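You operate a simulated robot arm through the tools that you are given. There is no shell and no other tool. Be economical: measure what you need, move in short steps, check, and stop when the job is done.

Carry out the task below with a simulated robot arm. There is one attempt and no reset: what you move stays moved.

## Task
Set the controls near the top of the bench. At the end: the bench press slide is set to in; the blue knob is turned to lock; the valve lever is set to open; the sleeve from the top of the bench is on the plate; whatever was shut is shut again. Leave all else as you found it, and nothing knocked over.
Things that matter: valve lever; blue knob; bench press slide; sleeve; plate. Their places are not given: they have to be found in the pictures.

The check looks at the end state, three seconds after you hand in, the way a careful person would. Anything else that was tipped, shoved, dropped, spilled or broken makes it a failure.

## Robot
A 7-joint arm with a two-finger parallel gripper, fixed in place. Base frame: the origin is at the foot of the arm, x ahead of it, y to its left, z up; the work surface is at about z = 0. Units: mm, degrees, N and s.
With the tool pointing down near the work surface it reaches from about 240 to 620 mm from the base axis. Its first joint turns from -66.0 to 66.0 degrees. Payload 2.6 kg.
The TCP is the grasp point between the finger pads, 30 mm short of the fingertips. In the tool frame z runs along the fingers and y along their closing line. The gripper opens to 94 mm. The fingers are 28 mm wide and 10 mm thick; the gripper's body (50 by 96 mm) begins 55 mm behind the TCP.
Orientation is that of the tool frame in the base frame, as a unit quaternion [x, y, z, w]. With the fingers straight down and closing along the base's y, the tool's x points along the base's -x, its y along +y and its z along -z.

## Interface
- The arm moves only by the tool servo_tool. Its argument "steps" is a list of rows, each a list of 7 numbers: the shift along the tool's x, y, z in mm, then the turn, a rotation vector about the tool's x, y, z in degrees, then the finger opening in mm, from 0 to 94. In form: [[tx, ty, tz, rx, ry, rz, hand], ...]. A call has 1 to 20 rows; each row shifts and turns the commanded pose from where the row before left it, along the tool's axes as they then stand. Rows are played at 5 a second. More than 50 mm and 8.6 degrees between two rows, or a gripper value outside its range, and nothing of the call is played. Where a pose cannot be reached the arm comes as near as it can. A force on the tool above 40 N (or 10 N above the force at the start of the call, whichever is more), or a blocked arm, ends the call early, and 0.2 s more pass. The fingers move at their own pace (about 72 mm/s each) and stop on an object; they squeeze with about 39 N. The grip force told is the motor's: it shows also when the fingers shut on nothing. Time passes only in rows, and 0.2 s behind the last, so rows that do not move let the fingers close. It gives the time, the measured TCP pose, the force on the tool (base axes), the opening and the grip force at its end, in the units of the frame above (readings bear some noise).
- Cameras (640 x 400 px; columns grow to the right, rows downward): "scene" is fixed at [20.4, 410, 569.8]; the picture's right is [-0.91, -0.41, 0.00], its down [-0.22, 0.48, -0.85] and it looks along [0.35, -0.77, -0.53] (base axes); focal length 237 px, centre (320, 200). "wrist" rides on the gripper at [76, 14, -102] in the tool frame; the picture's right is [-0.18, 0.98, 0.00], its down [-0.75, -0.14, -0.64] and it looks along [-0.63, -0.12, 0.77] (tool axes); focal length 243 px, centre (320, 200).
- get_image(camera): a new picture of that camera. It takes no simulated time.
- point_at(camera, pixels): for up to 12 pixels [column, row] of the newest picture of that camera ("zoom" is the newest enlarged one), the place [x, y, z] in the base frame of the surface seen there, good to about 2 mm, but the place of the scene camera against the robot may be out by one fixed shift of up to 12 mm in any direction. It takes no simulated time.
- enlarge(camera, box): a new picture of the part [left, top, right, bottom] of that camera's present view, enlarged. It takes no simulated time.
- job_done(): hands the job in; it is judged then, once.

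Work in short steps. Measure before you move; look again where a grasp or a placing could have gone wrong, and mend it. You have 80 turns and 38 pictures in all, those below and enlarged ones among them. Open the gripper and draw the arm clear of the work before you hand the job in, unless the task says otherwise.

The tools are called after "Emit:" as name(argument=value, ...) on one line, values as JSON. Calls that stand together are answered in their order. servo_tool: Moves the arm, as the interface text tells. Its arguments: {"type":"object","properties":{"steps":{"type":"array","items":{"type":"array","items":{"type":"number"}}}},"required":["steps"]} The other tools are called the same way: get_image (camera) takes a picture; point_at (camera, pixels) gives the place of the surface under pixels of a picture; enlarge (camera, box) takes an enlarged picture of a part of a camera's view; job_done () hands the job in.

At the start:

```text
time: 0.0
position: [257.4, 144.1, 453.6]
tcp_rot: [0.001, 1.0, 0.001, 0.0]
force: [-0.1, 0.5, 0.5]
width: 94.0
grasp_force: 0.0
```

scene: 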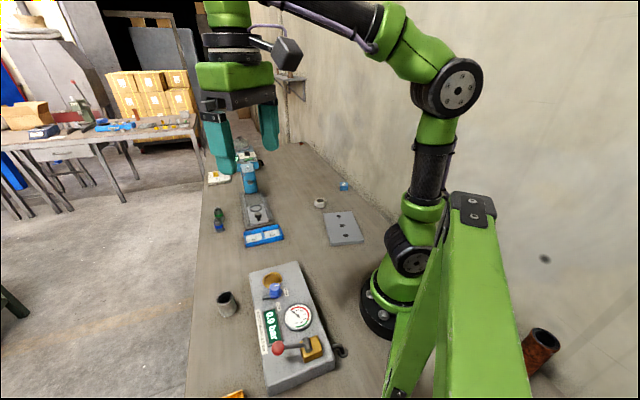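
wrist: 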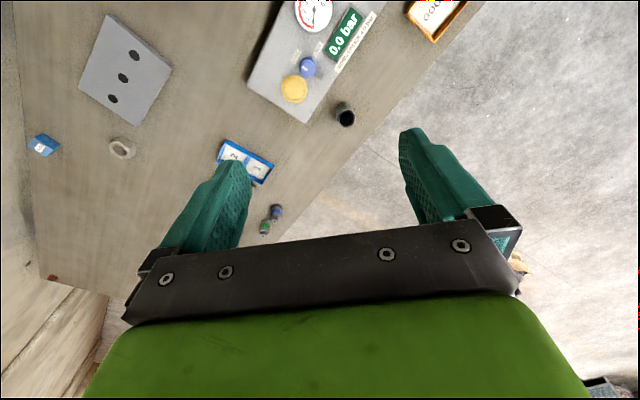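

The scene shows a panel with a gauge, red-tipped lever, blue knob and yellow button around (290,330), and a press-like thing around (255,200). I enlarge both areas.

Emit:
enlarge(camera="scene", box=[190, 250, 370, 400])

Emit:
enlarge(camera="scene", box=[190, 130, 370, 250])

```text
2.67 times, centred on (280, 325) of scene
```

zoom: 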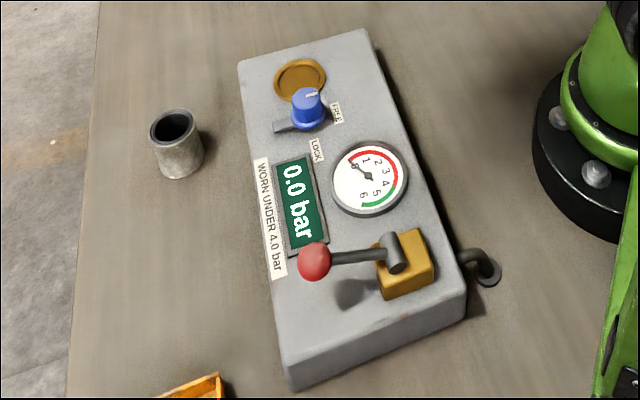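

```text
3.33 times, centred on (280, 190) of scene
```

zoom: 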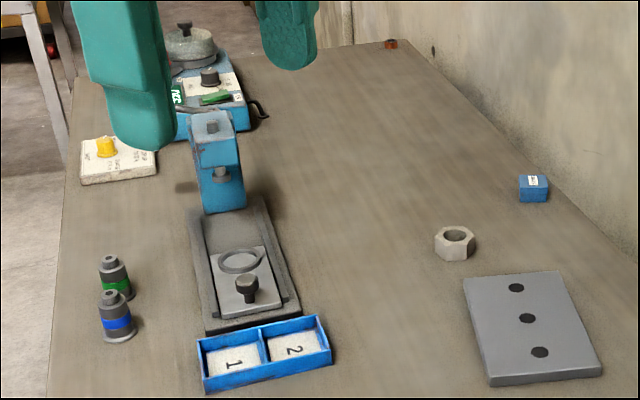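

The slide with a black knob and the ring, the sleeve, the 3-hole plate and the panel are all visible. I measure them in both pictures to get the scene camera's shift too.

Emit:
point_at(camera="wrist", pixels=[[134, 55], [122, 77], [113, 99], [345, 106], [345, 118], [308, 66], [294, 90], [308, 121], [250, 85], [250, 142], [272, 168], [122, 148]])

Emit:
point_at(camera="zoom", pixels=[[516, 287], [527, 317], [540, 352], [246, 282], [247, 300], [240, 262], [222, 310], [265, 300], [212, 128], [222, 175], [205, 325], [290, 302]])

Emit:
enlarge(camera="scene", box=[235, 255, 345, 325])

Emit:
point_at(camera="scene", pixels=[[226, 293], [225, 300], [226, 314], [273, 280], [275, 288], [277, 349], [296, 346], [313, 347], [300, 318], [255, 268], [298, 262], [270, 390]])

```text
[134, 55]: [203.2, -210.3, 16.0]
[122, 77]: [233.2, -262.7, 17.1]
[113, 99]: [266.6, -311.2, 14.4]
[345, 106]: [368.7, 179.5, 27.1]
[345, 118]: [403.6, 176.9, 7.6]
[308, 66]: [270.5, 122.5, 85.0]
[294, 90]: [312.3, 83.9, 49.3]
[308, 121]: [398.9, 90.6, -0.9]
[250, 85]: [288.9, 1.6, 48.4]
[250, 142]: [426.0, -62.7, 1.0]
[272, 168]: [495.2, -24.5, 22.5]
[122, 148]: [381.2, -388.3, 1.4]
```

```text
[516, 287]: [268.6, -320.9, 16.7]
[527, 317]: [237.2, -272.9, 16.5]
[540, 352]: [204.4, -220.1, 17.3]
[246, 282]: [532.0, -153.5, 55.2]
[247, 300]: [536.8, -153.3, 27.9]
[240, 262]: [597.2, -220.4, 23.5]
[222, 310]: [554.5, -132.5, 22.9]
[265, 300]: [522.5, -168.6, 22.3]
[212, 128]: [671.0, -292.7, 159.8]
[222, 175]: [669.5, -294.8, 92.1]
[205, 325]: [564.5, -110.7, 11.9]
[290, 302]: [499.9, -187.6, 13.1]
```

```text
5.71 times, centred on (290, 290) of scene
```

zoom: 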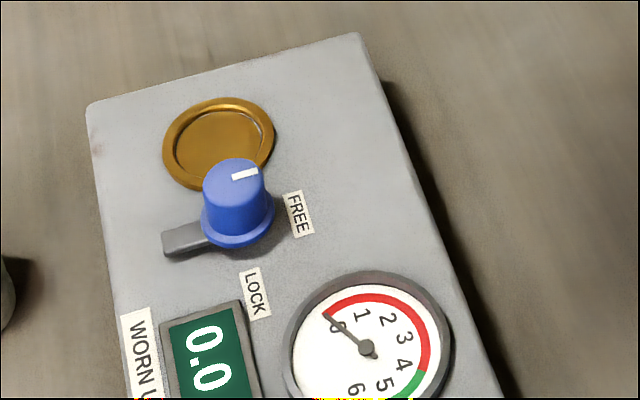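

```text
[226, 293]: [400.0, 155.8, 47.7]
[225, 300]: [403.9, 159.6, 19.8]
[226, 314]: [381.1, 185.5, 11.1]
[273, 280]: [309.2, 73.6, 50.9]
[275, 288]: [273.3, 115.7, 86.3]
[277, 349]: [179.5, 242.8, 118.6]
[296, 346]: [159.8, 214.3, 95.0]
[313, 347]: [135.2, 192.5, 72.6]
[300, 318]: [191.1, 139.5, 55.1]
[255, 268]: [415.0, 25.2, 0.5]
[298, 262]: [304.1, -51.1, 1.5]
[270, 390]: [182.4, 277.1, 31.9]
```

Scene points read about (+2.5, -10, +1) off against the wrist ones, which I'll correct for. I look closer at the press and the valve lever.

Emit:
enlarge(camera="scene", box=[225, 155, 305, 255])

Emit:
point_at(camera="zoom", pixels=[[312, 48], [300, 200], [320, 140], [330, 165], [250, 170], [260, 280], [385, 270], [290, 225]])

Emit:
enlarge(camera="scene", box=[245, 320, 365, 400])

Emit:
point_at(camera="zoom", pixels=[[165, 140], [240, 130], [300, 130], [350, 130], [330, 90], [330, 160], [340, 200], [400, 150]])

```text
4.00 times, centred on (265, 205) of scene
```

zoom: 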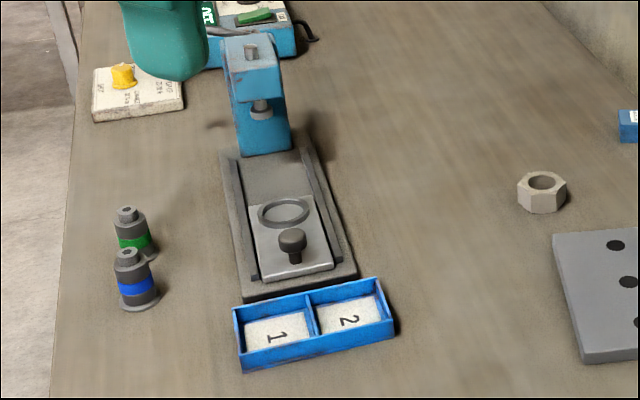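

```text
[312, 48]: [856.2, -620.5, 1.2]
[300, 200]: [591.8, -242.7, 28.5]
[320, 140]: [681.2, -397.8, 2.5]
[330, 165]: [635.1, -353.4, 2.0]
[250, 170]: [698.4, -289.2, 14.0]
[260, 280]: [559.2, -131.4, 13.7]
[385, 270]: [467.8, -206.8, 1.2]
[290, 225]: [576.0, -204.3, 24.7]
```

```text
5.00 times, centred on (305, 360) of scene
```

zoom: 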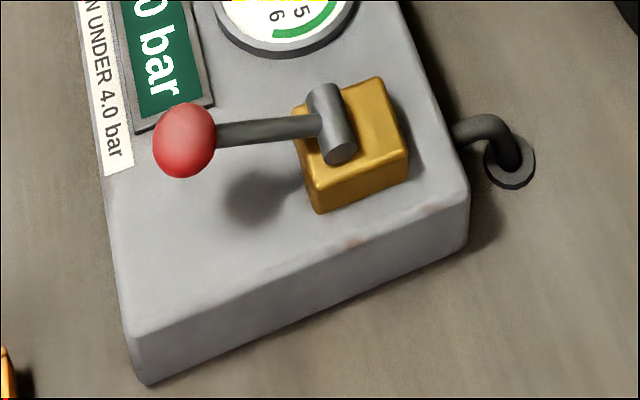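

```text
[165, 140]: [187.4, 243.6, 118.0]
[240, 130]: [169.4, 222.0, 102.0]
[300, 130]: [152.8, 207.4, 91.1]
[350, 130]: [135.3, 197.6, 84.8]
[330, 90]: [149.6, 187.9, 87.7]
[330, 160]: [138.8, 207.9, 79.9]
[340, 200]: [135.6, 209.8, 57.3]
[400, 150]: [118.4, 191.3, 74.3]
```

The lever lies toward the outer side at ball ≈(180,252,117) with axle along the panel's long axis. The slide's knob is at ≈(528,-143,55), slide direction ≈(0.7,-0.7). I move to above the slide and yaw 45° to look with the wrist camera.

Emit:
servo_tool(steps=[[-23.7, -27.1, 17, 0, 0, 0, 94], [-23.7, -27.1, 17, 0, 0, 0, 94], [-23.7, -27.1, 17, 0, 0, 0, 94], [-23.7, -27.1, 17, 0, 0, 0, 94], [-23.7, -27.1, 17, 0, 0, 0, 94], [-23.7, -27.1, 17, 0, 0, 0, 94], [-23.7, -27.1, 17, 0, 0, 0, 94], [-23.7, -27.1, 17, 0, 0, 0, 94], [-23.7, -27.1, 17, 0, 0, 0, 94], [0, 0, 0, 0, 0, 7.5, 60], [0, 0, 0, 0, 0, 7.5, 60], [0, 0, 0, 0, 0, 7.5, 60], [0, 0, 0, 0, 0, 7.5, 60], [0, 0, 0, 0, 0, 7.5, 60], [0, 0, 0, 0, 0, 7.5, 60]])

Emit:
get_image(camera="wrist")

```text
time: 3.2
position: [470.7, -98.5, 301.2]
tcp_rot: [0.383, 0.924, 0.001, 0.0]
force: [0.0, -0.1, 0.0]
width: 59.9
grasp_force: 0.0
```

```text
30 pictures are left
```

wrist: 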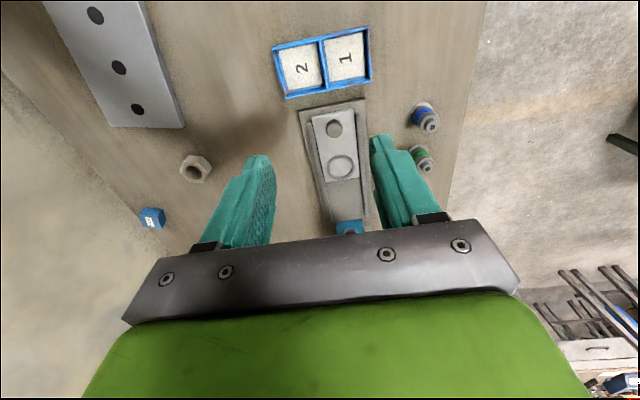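

The wrist view shows slide knob at (335,129), ring at (341,165), rails and the press head at (349,228). I measure them.

Emit:
point_at(camera="wrist", pixels=[[335, 128], [335, 137], [341, 165], [341, 157], [341, 175], [316, 118], [352, 114], [332, 182], [358, 178], [303, 111], [364, 101], [348, 226]])

Emit:
enlarge(camera="wrist", box=[270, 70, 400, 240])

```text
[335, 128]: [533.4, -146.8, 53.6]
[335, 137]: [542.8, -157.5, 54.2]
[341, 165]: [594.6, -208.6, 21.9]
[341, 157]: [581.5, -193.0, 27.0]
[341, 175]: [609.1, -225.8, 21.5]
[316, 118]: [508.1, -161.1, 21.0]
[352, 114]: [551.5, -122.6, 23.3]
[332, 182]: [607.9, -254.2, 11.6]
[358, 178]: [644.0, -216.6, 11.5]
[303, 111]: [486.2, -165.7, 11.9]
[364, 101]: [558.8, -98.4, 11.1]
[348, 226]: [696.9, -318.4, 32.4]
```

```text
2.35 times, centred on (335, 155) of wrist
```

zoom: 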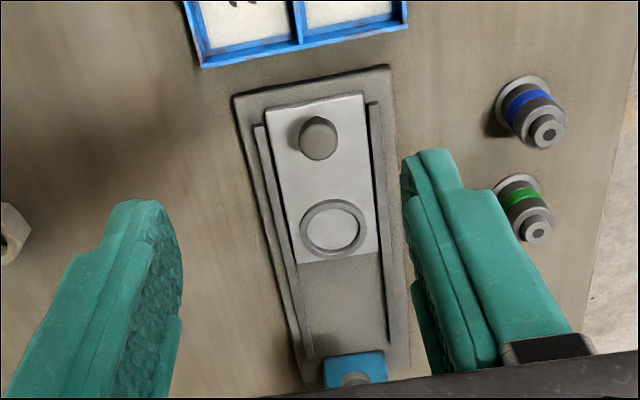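

Knob centre ≈(534,-149), top z 54; slide direction confirmed. I tilt the fingers 15° forward (for reach) and go to hover above the knob.

Emit:
servo_tool(steps=[[0, 0, 0, 0, -7.5, 0, 60], [0, 0, 0, 0, -7.5, 0, 60], [-4.7, 1.8, 40.8, 0, 0, 0, 60], [-4.7, 1.8, 40.8, 0, 0, 0, 60], [-4.7, 1.8, 40.8, 0, 0, 0, 60], [-4.7, 1.8, 40.8, 0, 0, 0, 60], [-4.7, 1.8, 40.8, 0, 0, 0, 60]])

Emit:
get_image(camera="wrist")

```text
time: 4.8
position: [529.2, -145.2, 111.1]
tcp_rot: [0.379, 0.916, -0.05, 0.122]
force: [1.0, 0.0, -0.4]
width: 59.9
grasp_force: 0.1
```

```text
28 pictures are left
```

wrist: 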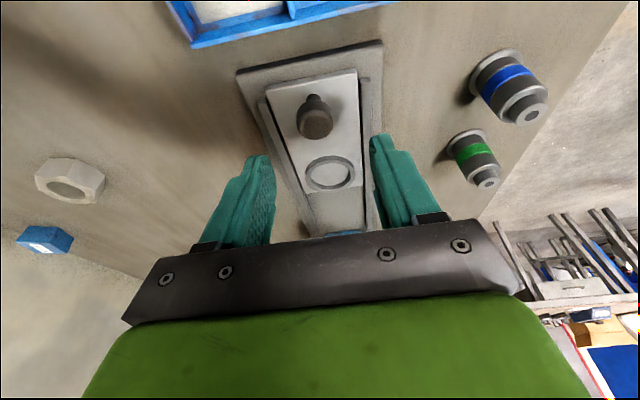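

The knob is between the fingers. I descend 50 mm vertically and close on the knob.

Emit:
servo_tool(steps=[[4.3, 0, 16.1, 0, 0, 0, 60], [4.3, 0, 16.1, 0, 0, 0, 60], [4.3, 0, 16.1, 0, 0, 0, 60], [0, 0, 0, 0, 0, 0, 10], [0, 0, 0, 0, 0, 0, 10], [0, 0, 0, 0, 0, 0, 10]])

Emit:
get_image(camera="wrist")

```text
time: 6.2
position: [530.9, -147.4, 62.4]
tcp_rot: [0.38, 0.916, -0.051, 0.12]
force: [-6.6, -6.3, 0.3]
width: 25.2
grasp_force: 45.2
```

```text
27 pictures are left
```

wrist: 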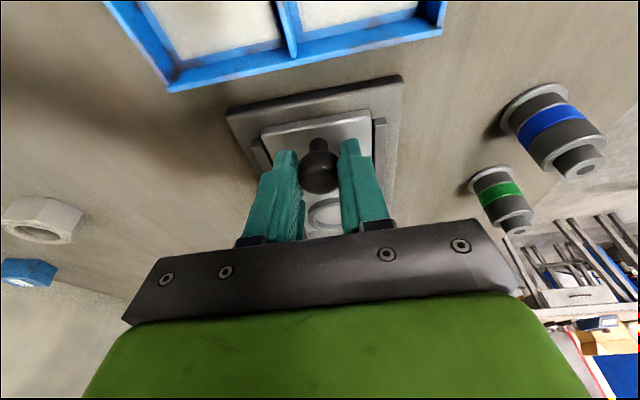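

Knob gripped (25 mm). I push along the slide direction in 8 steps of 10 mm, relaxing the side load slightly.

Emit:
servo_tool(steps=[[0, -1.5, 0, 0, 0, 0, 10], [-9.66, 0, 2.59, 0, 0, 0, 10], [-9.66, 0, 2.59, 0, 0, 0, 10], [-9.66, 0, 2.59, 0, 0, 0, 10], [-9.66, 0, 2.59, 0, 0, 0, 10], [-9.66, 0, 2.59, 0, 0, 0, 10], [-9.66, 0, 2.59, 0, 0, 0, 10], [-9.66, 0, 2.59, 0, 0, 0, 10]])

Emit:
get_image(camera="scene")

```text
time: 8.0
position: [579.5, -197.5, 60.6]
tcp_rot: [0.38, 0.916, -0.05, 0.12]
force: [-8.2, -7.7, 3.2]
width: 25.1
grasp_force: 45.7
```

```text
26 pictures are left
```

scene: 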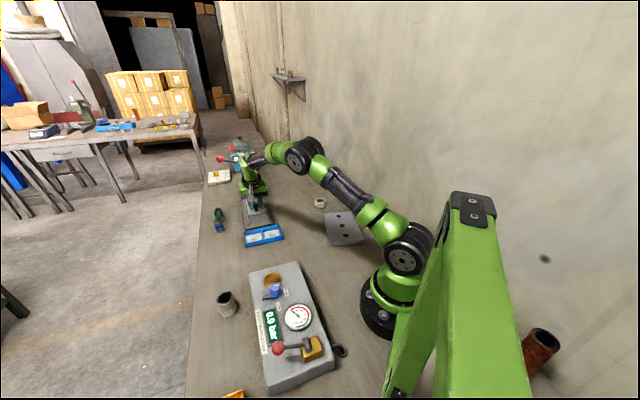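

It moved 70 mm freely with the slide. I continue pushing up to the stop.

Emit:
servo_tool(steps=[[-7.73, 0, 2.07, 0, 0, 0, 10], [-7.73, 0, 2.07, 0, 0, 0, 10], [-7.73, 0, 2.07, 0, 0, 0, 10], [-7.73, 0, 2.07, 0, 0, 0, 10], [-7.73, 0, 2.07, 0, 0, 0, 10]])

Emit:
enlarge(camera="scene", box=[200, 130, 300, 250])

Emit:
get_image(camera="wrist")

```text
time: 9.2
position: [608.2, -224.7, 61.0]
tcp_rot: [0.38, 0.916, -0.051, 0.121]
force: [-20.2, -6.3, 7.4]
width: 25.0
grasp_force: 45.0
```

```text
3.33 times, centred on (250, 190) of scene
```

zoom: 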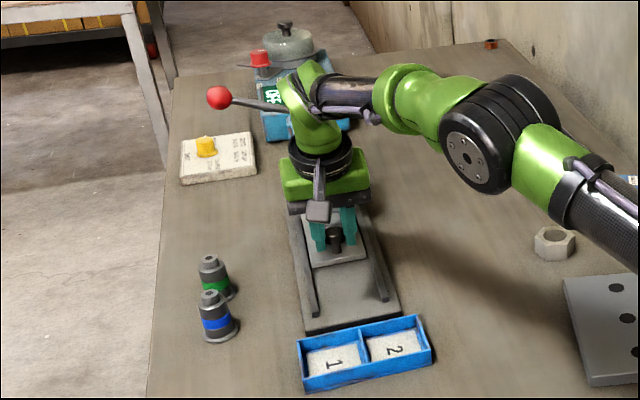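

```text
24 pictures are left
```

wrist: 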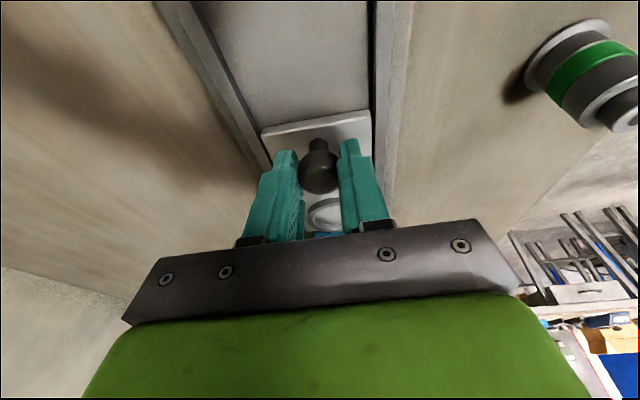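

It has travelled 109 mm; side load growing. I relieve sideways by 2 mm and push a bit further to feel for the stop.

Emit:
servo_tool(steps=[[0, -2, 0, 0, 0, 0, 10], [-3.86, 0, 1.04, 0, 0, 0, 10], [-3.86, 0, 1.04, 0, 0, 0, 10], [0, 0, 0, 0, 0, 0, 10]])

```text
time: 10.2
position: [612.1, -229.0, 58.9]
tcp_rot: [0.381, 0.916, -0.047, 0.116]
force: [-29.4, 14.4, 7.5]
width: 25.1
grasp_force: 45.3
```

Resistance now ~31 N along the slide: probably the stop at about 115 mm. One small further push to confirm.

Emit:
servo_tool(steps=[[-3, 0, 0.8, 0, 0, 0, 10], [-3, 0, 0.8, 0, 0, 0, 10], [0, 0, 0, 0, 0, 0, 10]])

```text
time: 11.0
position: [615.2, -233.3, 59.0]
tcp_rot: [0.381, 0.916, -0.047, 0.116]
force: [-24.0, 22.1, -4.0]
width: 25.2
grasp_force: 44.5
```

It still crept 5 mm; I check the knob's place in the fingers.

Emit:
get_image(camera="wrist")

Emit:
enlarge(camera="scene", box=[220, 150, 280, 240])

Emit:
point_at(camera="wrist", pixels=[[318, 165], [280, 140], [355, 125], [323, 212], [318, 117]])

```text
23 pictures are left
```

wrist: 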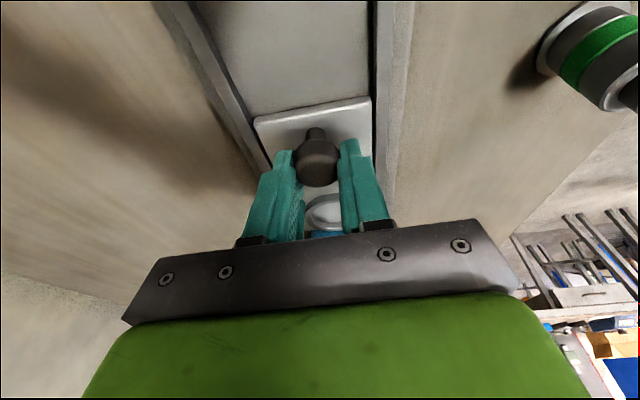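

```text
4.44 times, centred on (250, 195) of scene
```

zoom: 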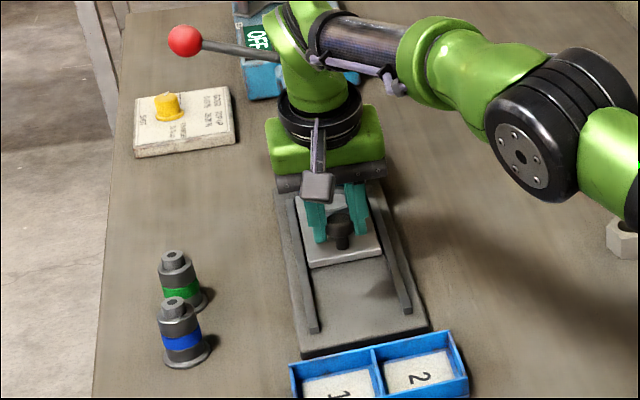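

```text
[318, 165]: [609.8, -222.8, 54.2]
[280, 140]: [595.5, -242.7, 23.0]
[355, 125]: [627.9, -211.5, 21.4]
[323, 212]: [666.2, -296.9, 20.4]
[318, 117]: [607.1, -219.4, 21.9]
```

Knob top moved (76,-76) = 108 mm and has now just slid in the fingers, so the slide is at its stop. I release and back up along the fingers' axis.

Emit:
servo_tool(steps=[[0, 0, 0, 0, 0, 0, 60], [0, 0, 0, 0, 0, 0, 60], [0, 0, 0, 0, 0, 0, 60], [0, 0, -15, 0, 0, 0, 60], [0, 0, -30, 0, 0, 0, 60], [0, 0, -40, 0, 0, 0, 60], [0, 0, -40, 0, 0, 0, 60], [0, 0, -40, 0, 0, 0, 60], [25, 0, -40, 0, 7.5, 0, 60], [30, 0, -30, 0, 7.5, 0, 60]])

Emit:
get_image(camera="wrist")

```text
time: 13.2
position: [537.9, -158.1, 279.7]
tcp_rot: [0.382, 0.924, 0.0, 0.0]
force: [-0.5, -0.4, -0.2]
width: 60.1
grasp_force: 0.0
```

```text
21 pictures are left
```

wrist: 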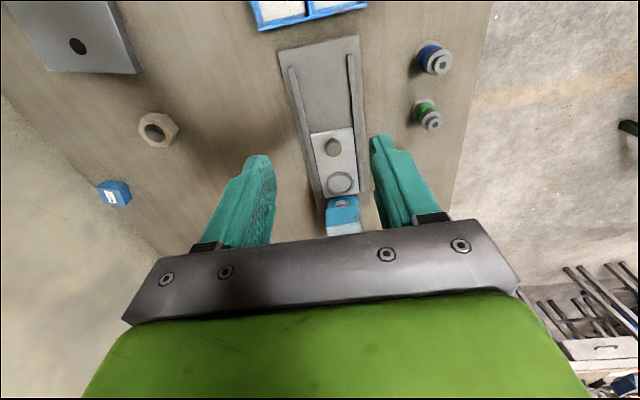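

The slide is fully in. Next I go to view the panel and sleeve from the inner side: TCP to (300,-100,300), heading turned toward +y.

Emit:
servo_tool(steps=[[34.8, -21.2, -5, 0, 0, 0, 60], [34.8, -21.2, -5, 0, 0, 0, 60], [34.8, -21.2, -5, 0, 0, 0, 60], [34.8, -21.2, -5, 0, 0, 0, 60], [34.8, -21.2, -5, 0, 0, 0, 60], [34.8, -21.2, -5, 0, 0, 0, 60], [0, 0, 0, 0, 0, -8.5, 60], [0, 0, 0, 0, 0, -8.5, 60], [0, 0, 0, 0, 0, -8.5, 60], [0, 0, 0, 0, 0, -8.5, 60], [0, 0, 0, 0, 0, -8.5, 60], [0, 0, 0, 0, 0, -8.5, 60], [0, 0, 0, 0, 0, -8.5, 60], [0, 0, 0, 0, 0, -8.5, 60], [0, 0, 0, 0, 0, -8.5, 60], [0, 0, 0, 0, 0, -8.5, 60], [0, 0, 0, 0, 0, -8.5, 60], [0, 0, 0, 0, 0, -8.5, 60], [0, 0, 0, 0, 0, -8.5, 60], [0, 0, 0, 0, 0, -8.5, 60]])

Emit:
get_image(camera="wrist")

```text
time: 17.4
position: [300.3, -100.8, 307.0]
tcp_rot: [-0.603, 0.798, 0.0, 0.0]
force: [0.0, -0.1, 0.3]
width: 60.0
grasp_force: 0.1
```

```text
20 pictures are left
```

wrist: 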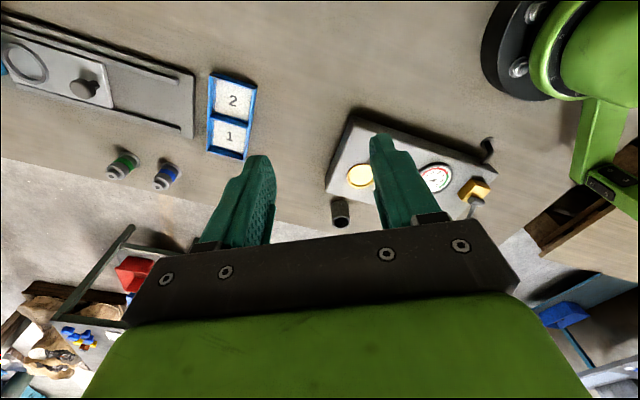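

The sleeve is visible between the fingers at (341,211), the lever's axle at (475,190). I measure these.

Emit:
point_at(camera="wrist", pixels=[[340, 200], [331, 208], [349, 208], [340, 216], [340, 206], [340, 222], [474, 188], [476, 200], [360, 176], [335, 186], [355, 119], [435, 178]])

Emit:
enlarge(camera="wrist", box=[310, 100, 520, 240])

```text
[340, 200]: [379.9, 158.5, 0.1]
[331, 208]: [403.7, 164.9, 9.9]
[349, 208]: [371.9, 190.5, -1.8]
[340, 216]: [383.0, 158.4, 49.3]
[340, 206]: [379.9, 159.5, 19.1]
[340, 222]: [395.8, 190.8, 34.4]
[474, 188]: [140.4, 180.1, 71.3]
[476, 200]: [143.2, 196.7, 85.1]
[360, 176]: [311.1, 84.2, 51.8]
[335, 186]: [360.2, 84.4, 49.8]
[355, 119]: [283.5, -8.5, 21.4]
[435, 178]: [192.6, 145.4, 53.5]
```

```text
2.86 times, centred on (415, 170) of wrist
```

zoom: 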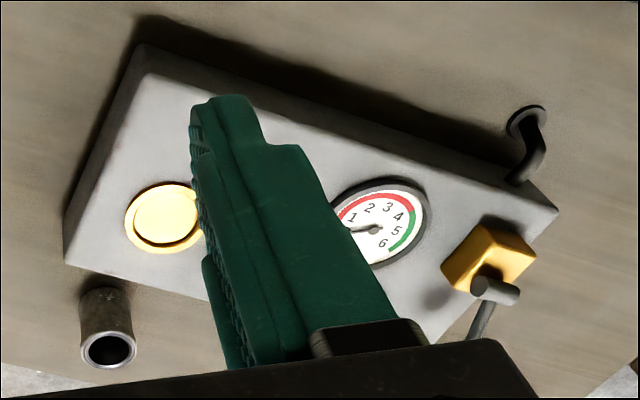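

Sleeve centre ≈(388,177), height ≈49, with the panel edge ≈29 mm from its side, so I'll close parallel to the panel edge (heading 40°). I move above the sleeve at z 220 for a check.

Emit:
servo_tool(steps=[[0, 0, 0, 0, 0, 8.5, 60], [0, 0, 0, 0, 0, 8.5, 60], [0, 0, 0, 0, 0, 8.5, 60], [0, 0, 0, 0, 0, 8.5, 60], [-35.2, 22.3, 12.4, 0, 0, 0, 60], [-35.2, 22.3, 12.4, 0, 0, 0, 60], [-35.2, 22.3, 12.4, 0, 0, 0, 60], [-35.2, 22.3, 12.4, 0, 0, 0, 60], [-35.2, 22.3, 12.4, 0, 0, 0, 60], [-35.2, 22.3, 12.4, 0, 0, 0, 60], [-35.2, 22.3, 12.4, 0, 0, 0, 70], [0, 0, 0, 0, 0, 0, 70]])

Emit:
get_image(camera="wrist")

```text
time: 20.0
position: [389.1, 178.1, 220.3]
tcp_rot: [-0.343, 0.939, 0.001, 0.0]
force: [-0.6, -0.2, -0.1]
width: 69.8
grasp_force: 0.1
```

```text
18 pictures are left
```

wrist: 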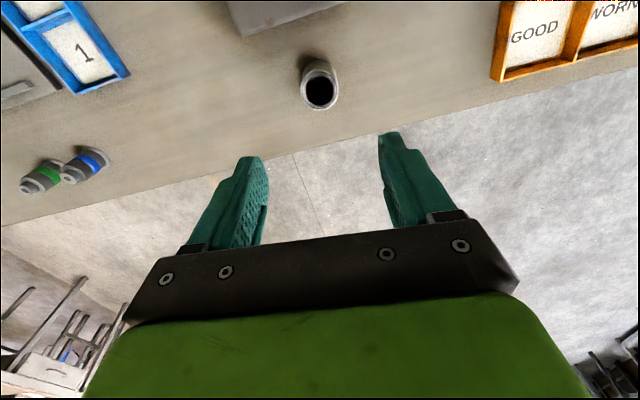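

I measure the sleeve rim seen around (320,91).

Emit:
point_at(camera="wrist", pixels=[[304, 91], [335, 91], [320, 75], [320, 107], [309, 68], [326, 64]])

```text
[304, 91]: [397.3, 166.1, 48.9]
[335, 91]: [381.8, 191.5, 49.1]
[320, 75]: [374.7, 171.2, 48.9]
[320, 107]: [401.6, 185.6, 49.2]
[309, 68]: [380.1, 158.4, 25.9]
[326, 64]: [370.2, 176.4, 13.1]
```

The sleeve centre (389,178.5) is right under the TCP. I descend to z≈38 and close.

Emit:
servo_tool(steps=[[0, 0, 40, 0, 0, 0, 70], [0, 0, 40, 0, 0, 0, 70], [0, 0, 40, 0, 0, 0, 70], [0, 0, 40, 0, 0, 0, 70], [0, 0, 22, 0, 0, 0, 70], [0, 0, 0, 0, 0, 0, 20], [0, 0, 0, 0, 0, 0, 20], [0, 0, 0, 0, 0, 0, 20], [0, 0, 0, 0, 0, 0, 20]])

```text
time: 22.0
position: [389.4, 177.8, 39.7]
tcp_rot: [-0.341, 0.94, -0.001, 0.0]
force: [0.8, -0.4, -0.2]
width: 39.9
grasp_force: 38.9
```

Sleeve gripped (40 mm). I lift 170 mm and carry it over the plate centre (234,-262).

Emit:
servo_tool(steps=[[0, 0, -20, 0, 0, 0, 20], [0, 0, -40, 0, 0, 0, 20], [0, 0, -40, 0, 0, 0, 20], [0, 0, -40, 0, 0, 0, 20], [0, 0, -30, 0, 0, 0, 20], [28.7, -16.9, 0, 0, 0, 0, 20], [28.7, -16.9, 0, 0, 0, 0, 20], [28.7, -16.9, 0, 0, 0, 0, 20], [28.7, -16.9, 0, 0, 0, 0, 20], [28.7, -16.9, 0, 0, 0, 0, 20], [28.7, -16.9, 0, 0, 0, 0, 20], [28.7, -16.9, 0, 0, 0, 0, 20], [28.7, -16.9, 0, 0, 0, 0, 20], [28.7, -16.9, 0, 0, 0, 0, 20], [28.7, -16.9, 0, 0, 0, 0, 20], [28.7, -16.9, 0, 0, 0, 0, 20], [28.7, -16.9, 0, 0, 0, 0, 20], [28.7, -16.9, 0, 0, 0, 0, 20], [28.7, -16.9, 0, 0, 0, 0, 20]])

Emit:
get_image(camera="wrist")

```text
time: 26.0
position: [232.6, -263.3, 209.9]
tcp_rot: [-0.343, 0.939, 0.0, 0.0]
force: [-1.3, -0.9, -1.4]
width: 40.1
grasp_force: 38.8
```

```text
17 pictures are left
```

wrist: 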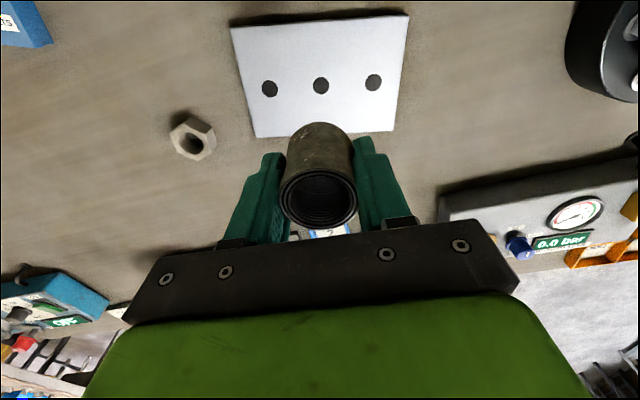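

The sleeve hangs upright over the middle hole (320,85). I descend to just above the plate.

Emit:
servo_tool(steps=[[0, 0, 35, 0, 0, 0, 20], [0, 0, 35, 0, 0, 0, 20], [0, 0, 35, 0, 0, 0, 20], [0, 0, 30, 0, 0, 0, 20], [0, 0, 10, 0, 0, 0, 20], [0, 0, 5, 0, 0, 0, 20], [0, 0, 2, 0, 0, 0, 20], [0, 0, 0, 0, 0, 0, 20]])

```text
time: 27.8
position: [233.7, -261.7, 55.8]
tcp_rot: [-0.342, 0.94, -0.001, 0.001]
force: [0.5, -1.0, -0.7]
width: 39.8
grasp_force: 39.4
```

No contact yet; I go down in 1 mm steps.

Emit:
servo_tool(steps=[[0, 0, 1, 0, 0, 0, 20], [0, 0, 1, 0, 0, 0, 20], [0, 0, 0, 0, 0, 0, 20]])

Emit:
enlarge(camera="scene", box=[300, 180, 400, 260])

```text
time: 28.6
position: [233.6, -261.9, 54.6]
tcp_rot: [-0.341, 0.94, 0.0, 0.0]
force: [0.7, -0.1, -1.8]
width: 40.1
grasp_force: 39.7
```

```text
5.00 times, centred on (350, 220) of scene
```

zoom: 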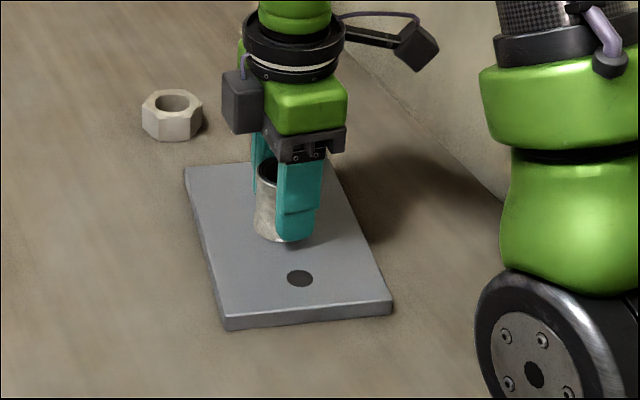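

Nearly touching; two more 1 mm steps to feel the contact.

Emit:
servo_tool(steps=[[0, 0, 1, 0, 0, 0, 20], [0, 0, 1, 0, 0, 0, 20], [0, 0, 0, 0, 0, 0, 20]])

```text
time: 29.4
position: [233.7, -262.0, 52.5]
tcp_rot: [-0.342, 0.94, 0.0, 0.001]
force: [-1.8, 3.4, 14.3]
width: 40.2
grasp_force: 39.0
```

Contact felt (14 N upward). I ease 1 mm, release, rise and look.

Emit:
servo_tool(steps=[[0, 0, -1.2, 0, 0, 0, 20], [0, 0, 0, 0, 0, 0, 50], [0, 0, 0, 0, 0, 0, 60], [0, 0, 0, 0, 0, 0, 60], [0, 0, -20, 0, 0, 0, 60], [0, 0, -40, 0, 0, 0, 60], [0, 0, -40, 0, 0, 0, 60], [0, 0, -40, 0, 0, 0, 60]])

Emit:
get_image(camera="wrist")

```text
time: 31.2
position: [232.9, -263.1, 193.6]
tcp_rot: [-0.341, 0.94, 0.0, 0.0]
force: [0.6, -0.1, -0.6]
width: 60.2
grasp_force: 0.1
```

```text
15 pictures are left
```

wrist: 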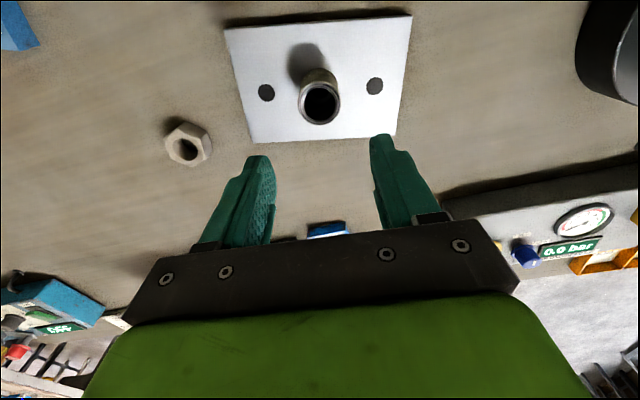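

The sleeve stands upright on the plate. Now I move above the blue knob (≈271,124) at z≈220 to see it and the labels.

Emit:
servo_tool(steps=[[-30.9, 30.2, -3, 0, 0, 0, 60], [-30.9, 30.2, -3, 0, 0, 0, 60], [-30.9, 30.2, -3, 0, 0, 0, 60], [-30.9, 30.2, -3, 0, 0, 0, 60], [-30.9, 30.2, -3, 0, 0, 0, 60], [-30.9, 30.2, -3, 0, 0, 0, 60], [-30.9, 30.2, -3, 0, 0, 0, 60], [-30.9, 30.2, -3, 0, 0, 0, 60], [-30.9, 30.2, -3, 0, 0, 0, 60], [0, 0, 0, 0, 0, 0, 60]])

Emit:
enlarge(camera="wrist", box=[160, 0, 480, 200])

```text
time: 33.4
position: [271.2, 126.3, 219.1]
tcp_rot: [-0.342, 0.94, 0.0, 0.001]
force: [-0.4, 1.0, -0.4]
width: 60.1
grasp_force: 0.1
```

```text
2.00 times, centred on (320, 100) of wrist
```

zoom: 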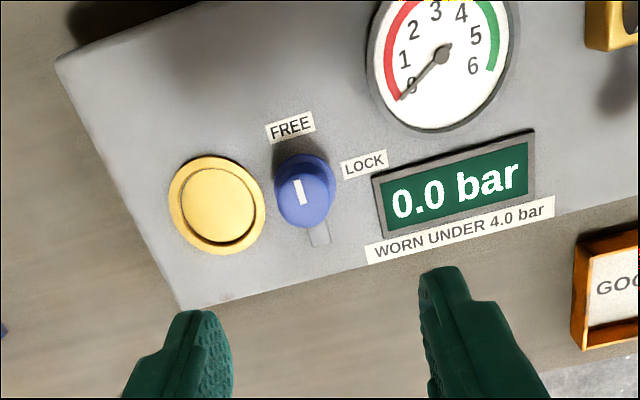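

The knob's mark points to FREE; LOCK lies about 60–90° clockwise. I measure knob, labels and tab.

Emit:
point_at(camera="zoom", pixels=[[300, 192], [297, 181], [304, 204], [280, 200], [328, 192], [305, 220], [290, 127], [365, 164], [320, 240], [216, 206], [355, 180], [295, 140]])

```text
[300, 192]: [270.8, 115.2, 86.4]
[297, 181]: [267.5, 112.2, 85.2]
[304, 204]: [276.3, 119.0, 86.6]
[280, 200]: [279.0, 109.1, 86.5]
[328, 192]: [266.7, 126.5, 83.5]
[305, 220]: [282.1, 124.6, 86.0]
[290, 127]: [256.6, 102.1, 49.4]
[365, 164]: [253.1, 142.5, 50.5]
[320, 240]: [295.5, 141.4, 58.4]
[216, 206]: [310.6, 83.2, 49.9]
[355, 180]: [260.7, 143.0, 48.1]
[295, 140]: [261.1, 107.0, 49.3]
```

Knob centre ≈(273.5,118.5), top z 86; mark at ≈-140°, LOCK at ≈130°, so a 90° clockwise turn. I centre, pre-turn back 32°, descend to z 94 and close.

Emit:
servo_tool(steps=[[3.2, -7.5, 0, 0, 0, -8, 60], [0, 0, 0, 0, 0, -8, 60], [0, 0, 0, 0, 0, -8, 60], [0, 0, 0, 0, 0, -8, 60], [0, 0, 40, 0, 0, 0, 60], [0, 0, 40, 0, 0, 0, 60], [0, 0, 30, 0, 0, 0, 60], [0, 0, 15, 0, 0, 0, 60], [0, 0, 0, 0, 0, 0, 60], [0, 0, 0, 0, 0, 0, 10], [0, 0, 0, 0, 0, 0, 10], [0, 0, 0, 0, 0, 0, 10]])

```text
time: 36.0
position: [273.8, 117.0, 95.9]
tcp_rot: [-0.588, 0.809, 0.0, 0.0]
force: [-1.6, 2.3, -5.9]
width: 24.9
grasp_force: 45.1
```

Gripped at 24.9 mm with small side forces. I turn 90° clockwise (rz positive) in 12 rows of 7.5°.

Emit:
servo_tool(steps=[[0, 0, 0, 0, 0, 7.5, 10], [0, 0, 0, 0, 0, 7.5, 10], [0, 0, 0, 0, 0, 7.5, 10], [0, 0, 0, 0, 0, 7.5, 10], [0, 0, 0, 0, 0, 7.5, 10], [0, 0, 0, 0, 0, 7.5, 10], [0, 0, 0, 0, 0, 7.5, 10], [0, 0, 0, 0, 0, 7.5, 10], [0, 0, 0, 0, 0, 7.5, 10], [0, 0, 0, 0, 0, 7.5, 10], [0, 0, 0, 0, 0, 7.5, 10], [0, 0, 0, 0, 0, 7.5, 10], [0, 0, 0, 0, 0, 0, 10]])

Emit:
enlarge(camera="scene", box=[235, 255, 345, 325])

```text
time: 38.8
position: [271.5, 119.7, 97.7]
tcp_rot: [0.157, 0.988, 0.002, -0.002]
force: [-20.3, 28.6, -11.3]
width: 25.2
grasp_force: 45.5
```

```text
5.71 times, centred on (290, 290) of scene
```

zoom: 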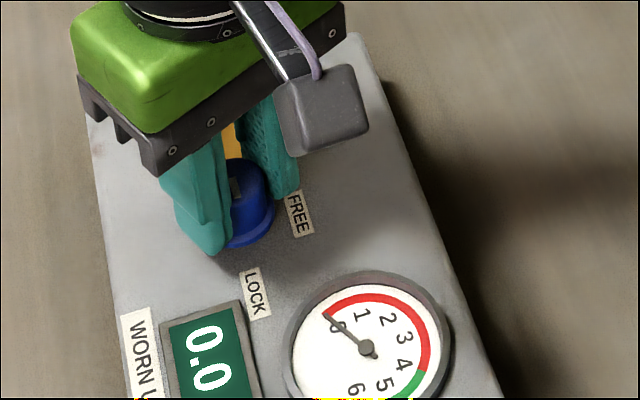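

The tool turned 90° but side force is 35 N; I release, rise and look at the mark.

Emit:
servo_tool(steps=[[0, 0, 0, 0, 0, 0, 60], [0, 0, 0, 0, 0, 0, 60], [0, 0, -20, 0, 0, 0, 60], [0, 0, -40, 0, 0, 0, 60], [0, 0, -40, 0, 0, 0, 60], [0, 0, -20, 0, 0, 0, 60]])

Emit:
enlarge(camera="wrist", box=[160, 0, 480, 200])

Emit:
point_at(camera="zoom", pixels=[[320, 190], [300, 190], [340, 190], [320, 170], [320, 210]])

```text
time: 40.2
position: [273.8, 117.7, 217.4]
tcp_rot: [0.157, 0.988, 0.0, 0.0]
force: [0.4, -0.1, -0.5]
width: 60.2
grasp_force: 0.0
```

```text
2.00 times, centred on (320, 100) of wrist
```

zoom: 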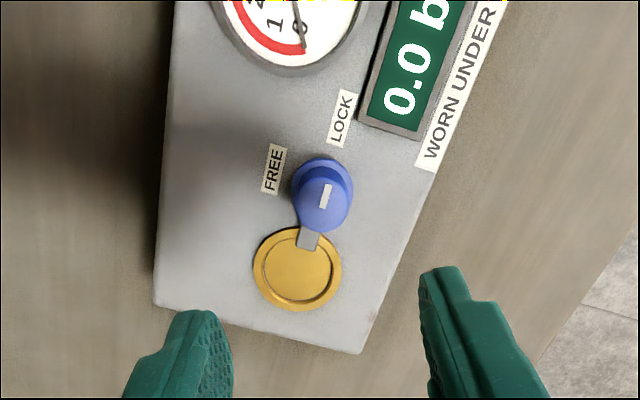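

```text
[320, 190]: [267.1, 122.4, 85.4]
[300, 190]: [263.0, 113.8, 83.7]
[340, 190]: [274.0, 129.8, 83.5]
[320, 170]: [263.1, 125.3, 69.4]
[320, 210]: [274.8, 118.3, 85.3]
```

The mark now points to LOCK and the tab sits over the gold seat. I measure the mark's angle to be sure of it.

Emit:
point_at(camera="zoom", pixels=[[328, 184], [322, 208], [304, 246], [310, 236], [342, 118], [272, 170]])

```text
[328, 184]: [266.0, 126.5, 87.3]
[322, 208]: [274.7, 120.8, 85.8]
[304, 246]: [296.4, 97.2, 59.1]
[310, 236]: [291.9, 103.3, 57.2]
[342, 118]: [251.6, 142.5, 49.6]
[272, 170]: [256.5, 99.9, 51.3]
```

The mark is at ≈137° with LOCK at 132°, a 90° turn as intended. Next I view the valve lever from above: TCP to (200,190,290), heading 40°.

Emit:
servo_tool(steps=[[0, 0, 0, 0, 0, -8.3, 60], [0, 0, 0, 0, 0, -8.3, 60], [0, 0, 0, 0, 0, -8.3, 60], [0, 0, 0, 0, 0, -8.3, 60], [0, 0, 0, 0, 0, -8.3, 60], [0, 0, 0, 0, 0, -8.3, 60], [0, 0, 0, 0, 0, -8.3, 60], [3.3, 34.3, -23, 0, 0, 0, 60], [3.3, 34.3, -23, 0, 0, 0, 60], [3.3, 34.3, -23, 0, 0, 0, 60]])

Emit:
enlarge(camera="wrist", box=[240, 0, 500, 170])

```text
time: 42.4
position: [200.9, 188.5, 285.2]
tcp_rot: [-0.343, 0.939, 0.0, 0.0]
force: [-0.8, -0.7, -0.1]
width: 59.8
grasp_force: 0.0
```

```text
2.35 times, centred on (370, 85) of wrist
```

zoom: 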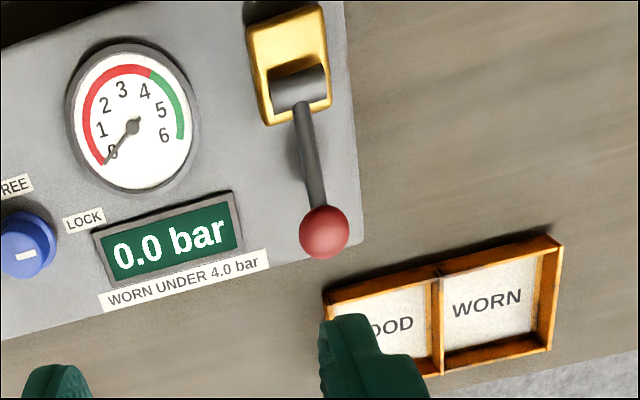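

No label by the lever; it swings in a vertical plane about the axle at (300,85). I measure ball, rod and axle.

Emit:
point_at(camera="zoom", pixels=[[323, 230], [301, 232], [346, 232], [322, 210], [322, 255], [300, 115], [312, 180], [275, 90], [325, 82], [300, 88], [285, 30], [360, 60]])

```text
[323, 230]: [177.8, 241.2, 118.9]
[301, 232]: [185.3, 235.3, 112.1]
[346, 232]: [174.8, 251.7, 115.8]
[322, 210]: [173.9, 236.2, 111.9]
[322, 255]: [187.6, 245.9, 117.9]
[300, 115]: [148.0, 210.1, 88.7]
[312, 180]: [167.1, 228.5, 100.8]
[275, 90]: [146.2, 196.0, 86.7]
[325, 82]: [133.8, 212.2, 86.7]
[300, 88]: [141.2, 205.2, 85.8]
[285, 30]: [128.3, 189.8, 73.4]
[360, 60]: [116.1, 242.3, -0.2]
```

Ball centre ≈(180,242.5,110), axle ≈(140,204,80): lever length ≈63 mm, 28° above horizontal, closing line already parallel to the axle. I go over the ball, descend with the pads around it and close.

Emit:
servo_tool(steps=[[-9.4, 27.4, 0, 0, 0, 0, 60], [-9.3, 27.4, 0, 0, 0, 0, 60], [0, 0, 40, 0, 0, 0, 60], [0, 0, 40, 0, 0, 0, 60], [0, 0, 40, 0, 0, 0, 60], [0, 0, 25, 0, 0, 0, 60], [0, 0, 18, 0, 0, 0, 60], [0, 0, 0, 0, 0, 0, 10], [0, 0, 0, 0, 0, 0, 10], [0, 0, 0, 0, 0, 0, 10]])

Emit:
enlarge(camera="scene", box=[235, 300, 355, 400])

```text
time: 44.6
position: [179.5, 242.9, 121.5]
tcp_rot: [-0.344, 0.939, 0.0, 0.0]
force: [0.3, 3.6, -9.9]
width: 22.6
grasp_force: 45.0
```

```text
4.00 times, centred on (295, 350) of scene
```

zoom: 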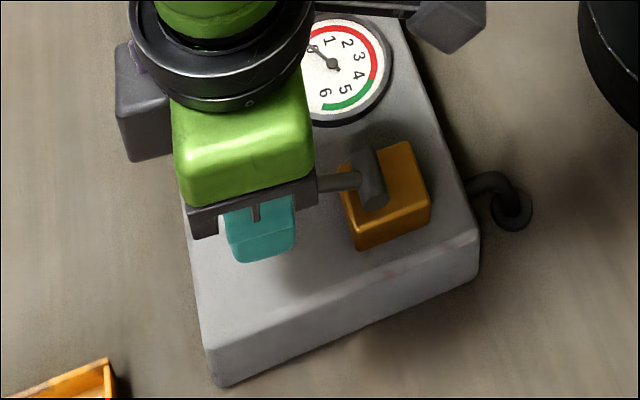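

Ball gripped (22.6 mm). I lead it up along the arc from 28° to 60° and watch the force.

Emit:
servo_tool(steps=[[4.6, 0, -7.4, 0, 0, 0, 10], [5.7, 0, -6.8, 0, 0, 0, 10], [6.5, 0, -5.8, 0, 0, 0, 10], [7.3, 0, -5.0, 0, 0, 0, 10], [0, 0, 0, 0, 0, 0, 10]])

```text
time: 45.8
position: [161.1, 227.1, 147.5]
tcp_rot: [-0.343, 0.939, 0.0, 0.0]
force: [0.0, -0.7, 0.7]
width: 10.1
grasp_force: 0.0
```

The width fell to 10: the ball slipped out. I look at where the lever is now.

Emit:
servo_tool(steps=[[0, 0, -30, 0, 0, 0, 10], [0, 0, -40, 0, 0, 0, 60], [0, 0, -40, 0, 0, 0, 60]])

Emit:
enlarge(camera="wrist", box=[160, 0, 480, 200])

Emit:
point_at(camera="zoom", pixels=[[320, 200], [300, 200], [340, 200], [320, 180], [320, 220], [310, 150]])

```text
time: 46.6
position: [161.5, 227.3, 256.5]
tcp_rot: [-0.343, 0.939, 0.0, 0.0]
force: [0.6, 0.3, 0.5]
width: 60.1
grasp_force: 0.0
```

```text
2.00 times, centred on (320, 100) of wrist
```

zoom: 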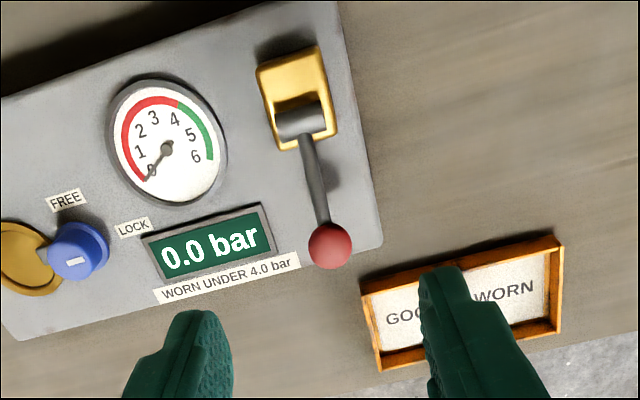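

```text
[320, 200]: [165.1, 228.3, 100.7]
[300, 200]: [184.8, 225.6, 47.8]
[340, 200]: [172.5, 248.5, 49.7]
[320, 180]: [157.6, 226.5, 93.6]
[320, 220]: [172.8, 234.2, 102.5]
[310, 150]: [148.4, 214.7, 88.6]
```

The lever did not move (rod point unchanged), so the pads slipped. I regrip with the ball centred deeper in the pads (TCP at z 108) and test with small moves.

Emit:
servo_tool(steps=[[-24, 0, 0, 0, 0, 0, 60], [0, 0, 40, 0, 0, 0, 60], [0, 0, 40, 0, 0, 0, 60], [0, 0, 40, 0, 0, 0, 60], [0, 0, 28, 0, 0, 0, 60], [0, 0, 0, 0, 0, 0, 5], [0, 0, 0, 0, 0, 0, 5], [0, 0, 0, 0, 0, 0, 5], [1, 0, -2, 0, 0, 0, 5], [1, 0, -2, 0, 0, 0, 5], [0, 0, 0, 0, 0, 0, 5]])

```text
time: 49.0
position: [178.1, 242.5, 113.0]
tcp_rot: [-0.344, 0.939, 0.0, 0.002]
force: [12.3, 16.4, -33.4]
width: 23.2
grasp_force: 45.7
```

Upward is resisted with ~39 N after 3 mm. I test the downward direction.

Emit:
servo_tool(steps=[[-1, 0, 2, 0, 0, 0, 5], [-1, 0, 2, 0, 0, 0, 5], [0, 0, 0, 0, 0, 0, 5], [-1, 0, 2, 0, 0, 0, 5], [-1, 0, 2, 0, 0, 0, 5], [0, 0, 0, 0, 0, 0, 5]])

```text
time: 50.4
position: [179.6, 242.4, 106.2]
tcp_rot: [-0.343, 0.939, 0.0, 0.0]
force: [1.5, -3.3, 20.0]
width: 22.4
grasp_force: 44.7
```

Downward resists too (20 N after ~3 mm). I test sideways gently as well.

Emit:
servo_tool(steps=[[1, 0, -2, 0, 0, 0, 5], [1, 0, -2, 0, 0, 0, 5], [0, 0, 0, 0, 0, 0, 5], [0, 3, 0, 0, 0, 0, 5], [0, 3, 0, 0, 0, 0, 5], [0, 0, 0, 0, 0, 0, 5]])

Emit:
servo_tool(steps=[[0, -3, 0, 0, 0, 0, 5], [0, -3, 0, 0, 0, 0, 5], [0, 0, 0, 0, 0, 0, 5], [0, -3, 0, 0, 0, 0, 5], [0, -3, 0, 0, 0, 0, 5], [0, 0, 0, 0, 0, 0, 5]])

```text
time: 51.6
position: [180.0, 243.2, 108.9]
tcp_rot: [-0.34, 0.94, -0.004, 0.002]
force: [0.0, -1.9, 2.3]
width: 22.5
grasp_force: 45.2
stopped in row 6: the force on the tool passed its limit (the readings are from after the stop); the commanded pose is now the measured one
```

```text
time: 52.3
position: [179.4, 243.3, 108.7]
tcp_rot: [-0.343, 0.939, 0.0, 0.001]
force: [0.4, 1.7, -0.8]
width: 22.7
grasp_force: 44.0
stopped in row 3: the force on the tool passed its limit (the readings are from after the stop); the commanded pose is now the measured one
```

Sideways is rigid both ways, so it does swing in the vertical plane but stiffly. I push further down along the arc, watching position against force.

Emit:
servo_tool(steps=[[0, 0, 0, 0, 0, 0, 5], [-0.9, 0, 1.8, 0, 0, 0, 5], [-0.9, 0, 1.8, 0, 0, 0, 5], [-0.9, 0, 1.8, 0, 0, 0, 5], [-0.9, 0, 1.8, 0, 0, 0, 5], [-0.9, 0, 1.8, 0, 0, 0, 5], [0, 0, 0, 0, 0, 0, 5]])

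Emit:
get_image(camera="wrist")

```text
time: 53.9
position: [182.0, 244.7, 100.2]
tcp_rot: [-0.345, 0.939, -0.001, 0.0]
force: [-18.0, 0.0, 12.6]
width: 22.7
grasp_force: 45.0
```

```text
8 pictures are left
```

wrist: 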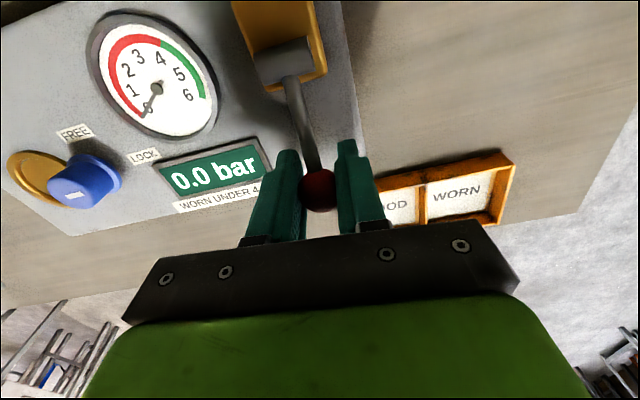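

I measure whether the ball and rod have moved down with the fingers.

Emit:
point_at(camera="wrist", pixels=[[318, 182], [318, 195], [311, 165], [305, 140], [298, 110], [285, 60]])

```text
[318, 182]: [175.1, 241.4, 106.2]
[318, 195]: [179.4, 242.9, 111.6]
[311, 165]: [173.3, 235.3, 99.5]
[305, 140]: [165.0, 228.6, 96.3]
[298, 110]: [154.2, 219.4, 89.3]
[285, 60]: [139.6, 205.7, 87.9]
```

The rod is ~4 mm lower, so the lever does travel downward (upward was the stop). I release, rise, close the fingers and press on the ball's top instead, so the tips stay clear of the panel.

Emit:
servo_tool(steps=[[0, 0, 0, 0, 0, 0, 50], [0, 0, 0, 0, 0, 0, 50], [0, 0, -25, 0, 0, 0, 50], [0, 0, -27, 0, 0, 0, 50], [0, 0, 0, 0, 0, 0, 0], [0, 0, 0, 0, 0, 0, 0], [0, 0, 0, 0, 0, 0, 0], [0, 0, 5, 0, 0, 0, 0], [-1, 0, 5, 0, 0, 0, 0], [-1, 0, 5, 0, 0, 0, 0], [-1, 0, 3, 0, 0, 0, 0], [0, 0, 0, 0, 0, 0, 0]])

```text
time: 56.5
position: [185.4, 248.5, 133.6]
tcp_rot: [-0.345, 0.939, 0.001, 0.0]
force: [0.7, 0.7, -0.7]
width: 0.0
grasp_force: 33.3
```

No contact at tip height ≈104. I look before going on.

Emit:
get_image(camera="wrist")

Emit:
point_at(camera="wrist", pixels=[[311, 165], [305, 140], [298, 110], [318, 150], [320, 140], [300, 130]])

```text
7 pictures are left
```

wrist: 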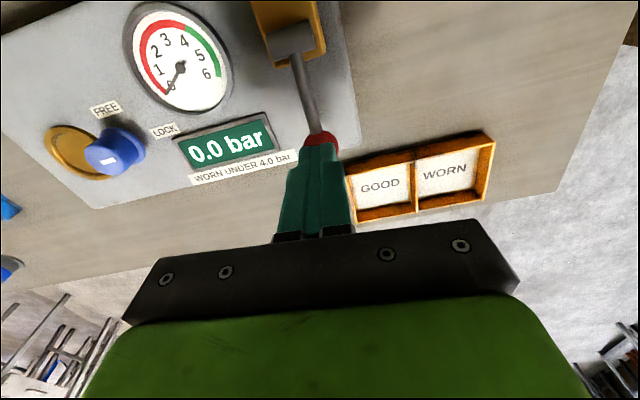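

```text
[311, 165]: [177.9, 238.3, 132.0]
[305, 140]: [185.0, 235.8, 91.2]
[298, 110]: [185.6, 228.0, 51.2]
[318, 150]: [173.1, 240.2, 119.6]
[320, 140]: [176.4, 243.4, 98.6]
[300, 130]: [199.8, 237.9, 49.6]
```

The ball sits just below the tips, slightly inward. I shift 3 mm inward and press down in steps.

Emit:
servo_tool(steps=[[3, 0, 3, 0, 0, 0, 0], [0, 0, 4, 0, 0, 0, 0], [0, 0, 4, 0, 0, 0, 0], [0, 0, 4, 0, 0, 0, 0], [0, 0, 0, 0, 0, 0, 0]])

```text
time: 57.7
position: [180.5, 245.2, 119.4]
tcp_rot: [-0.343, 0.939, 0.0, 0.001]
force: [0.3, 0.0, 0.5]
width: 0.1
grasp_force: 32.6
```

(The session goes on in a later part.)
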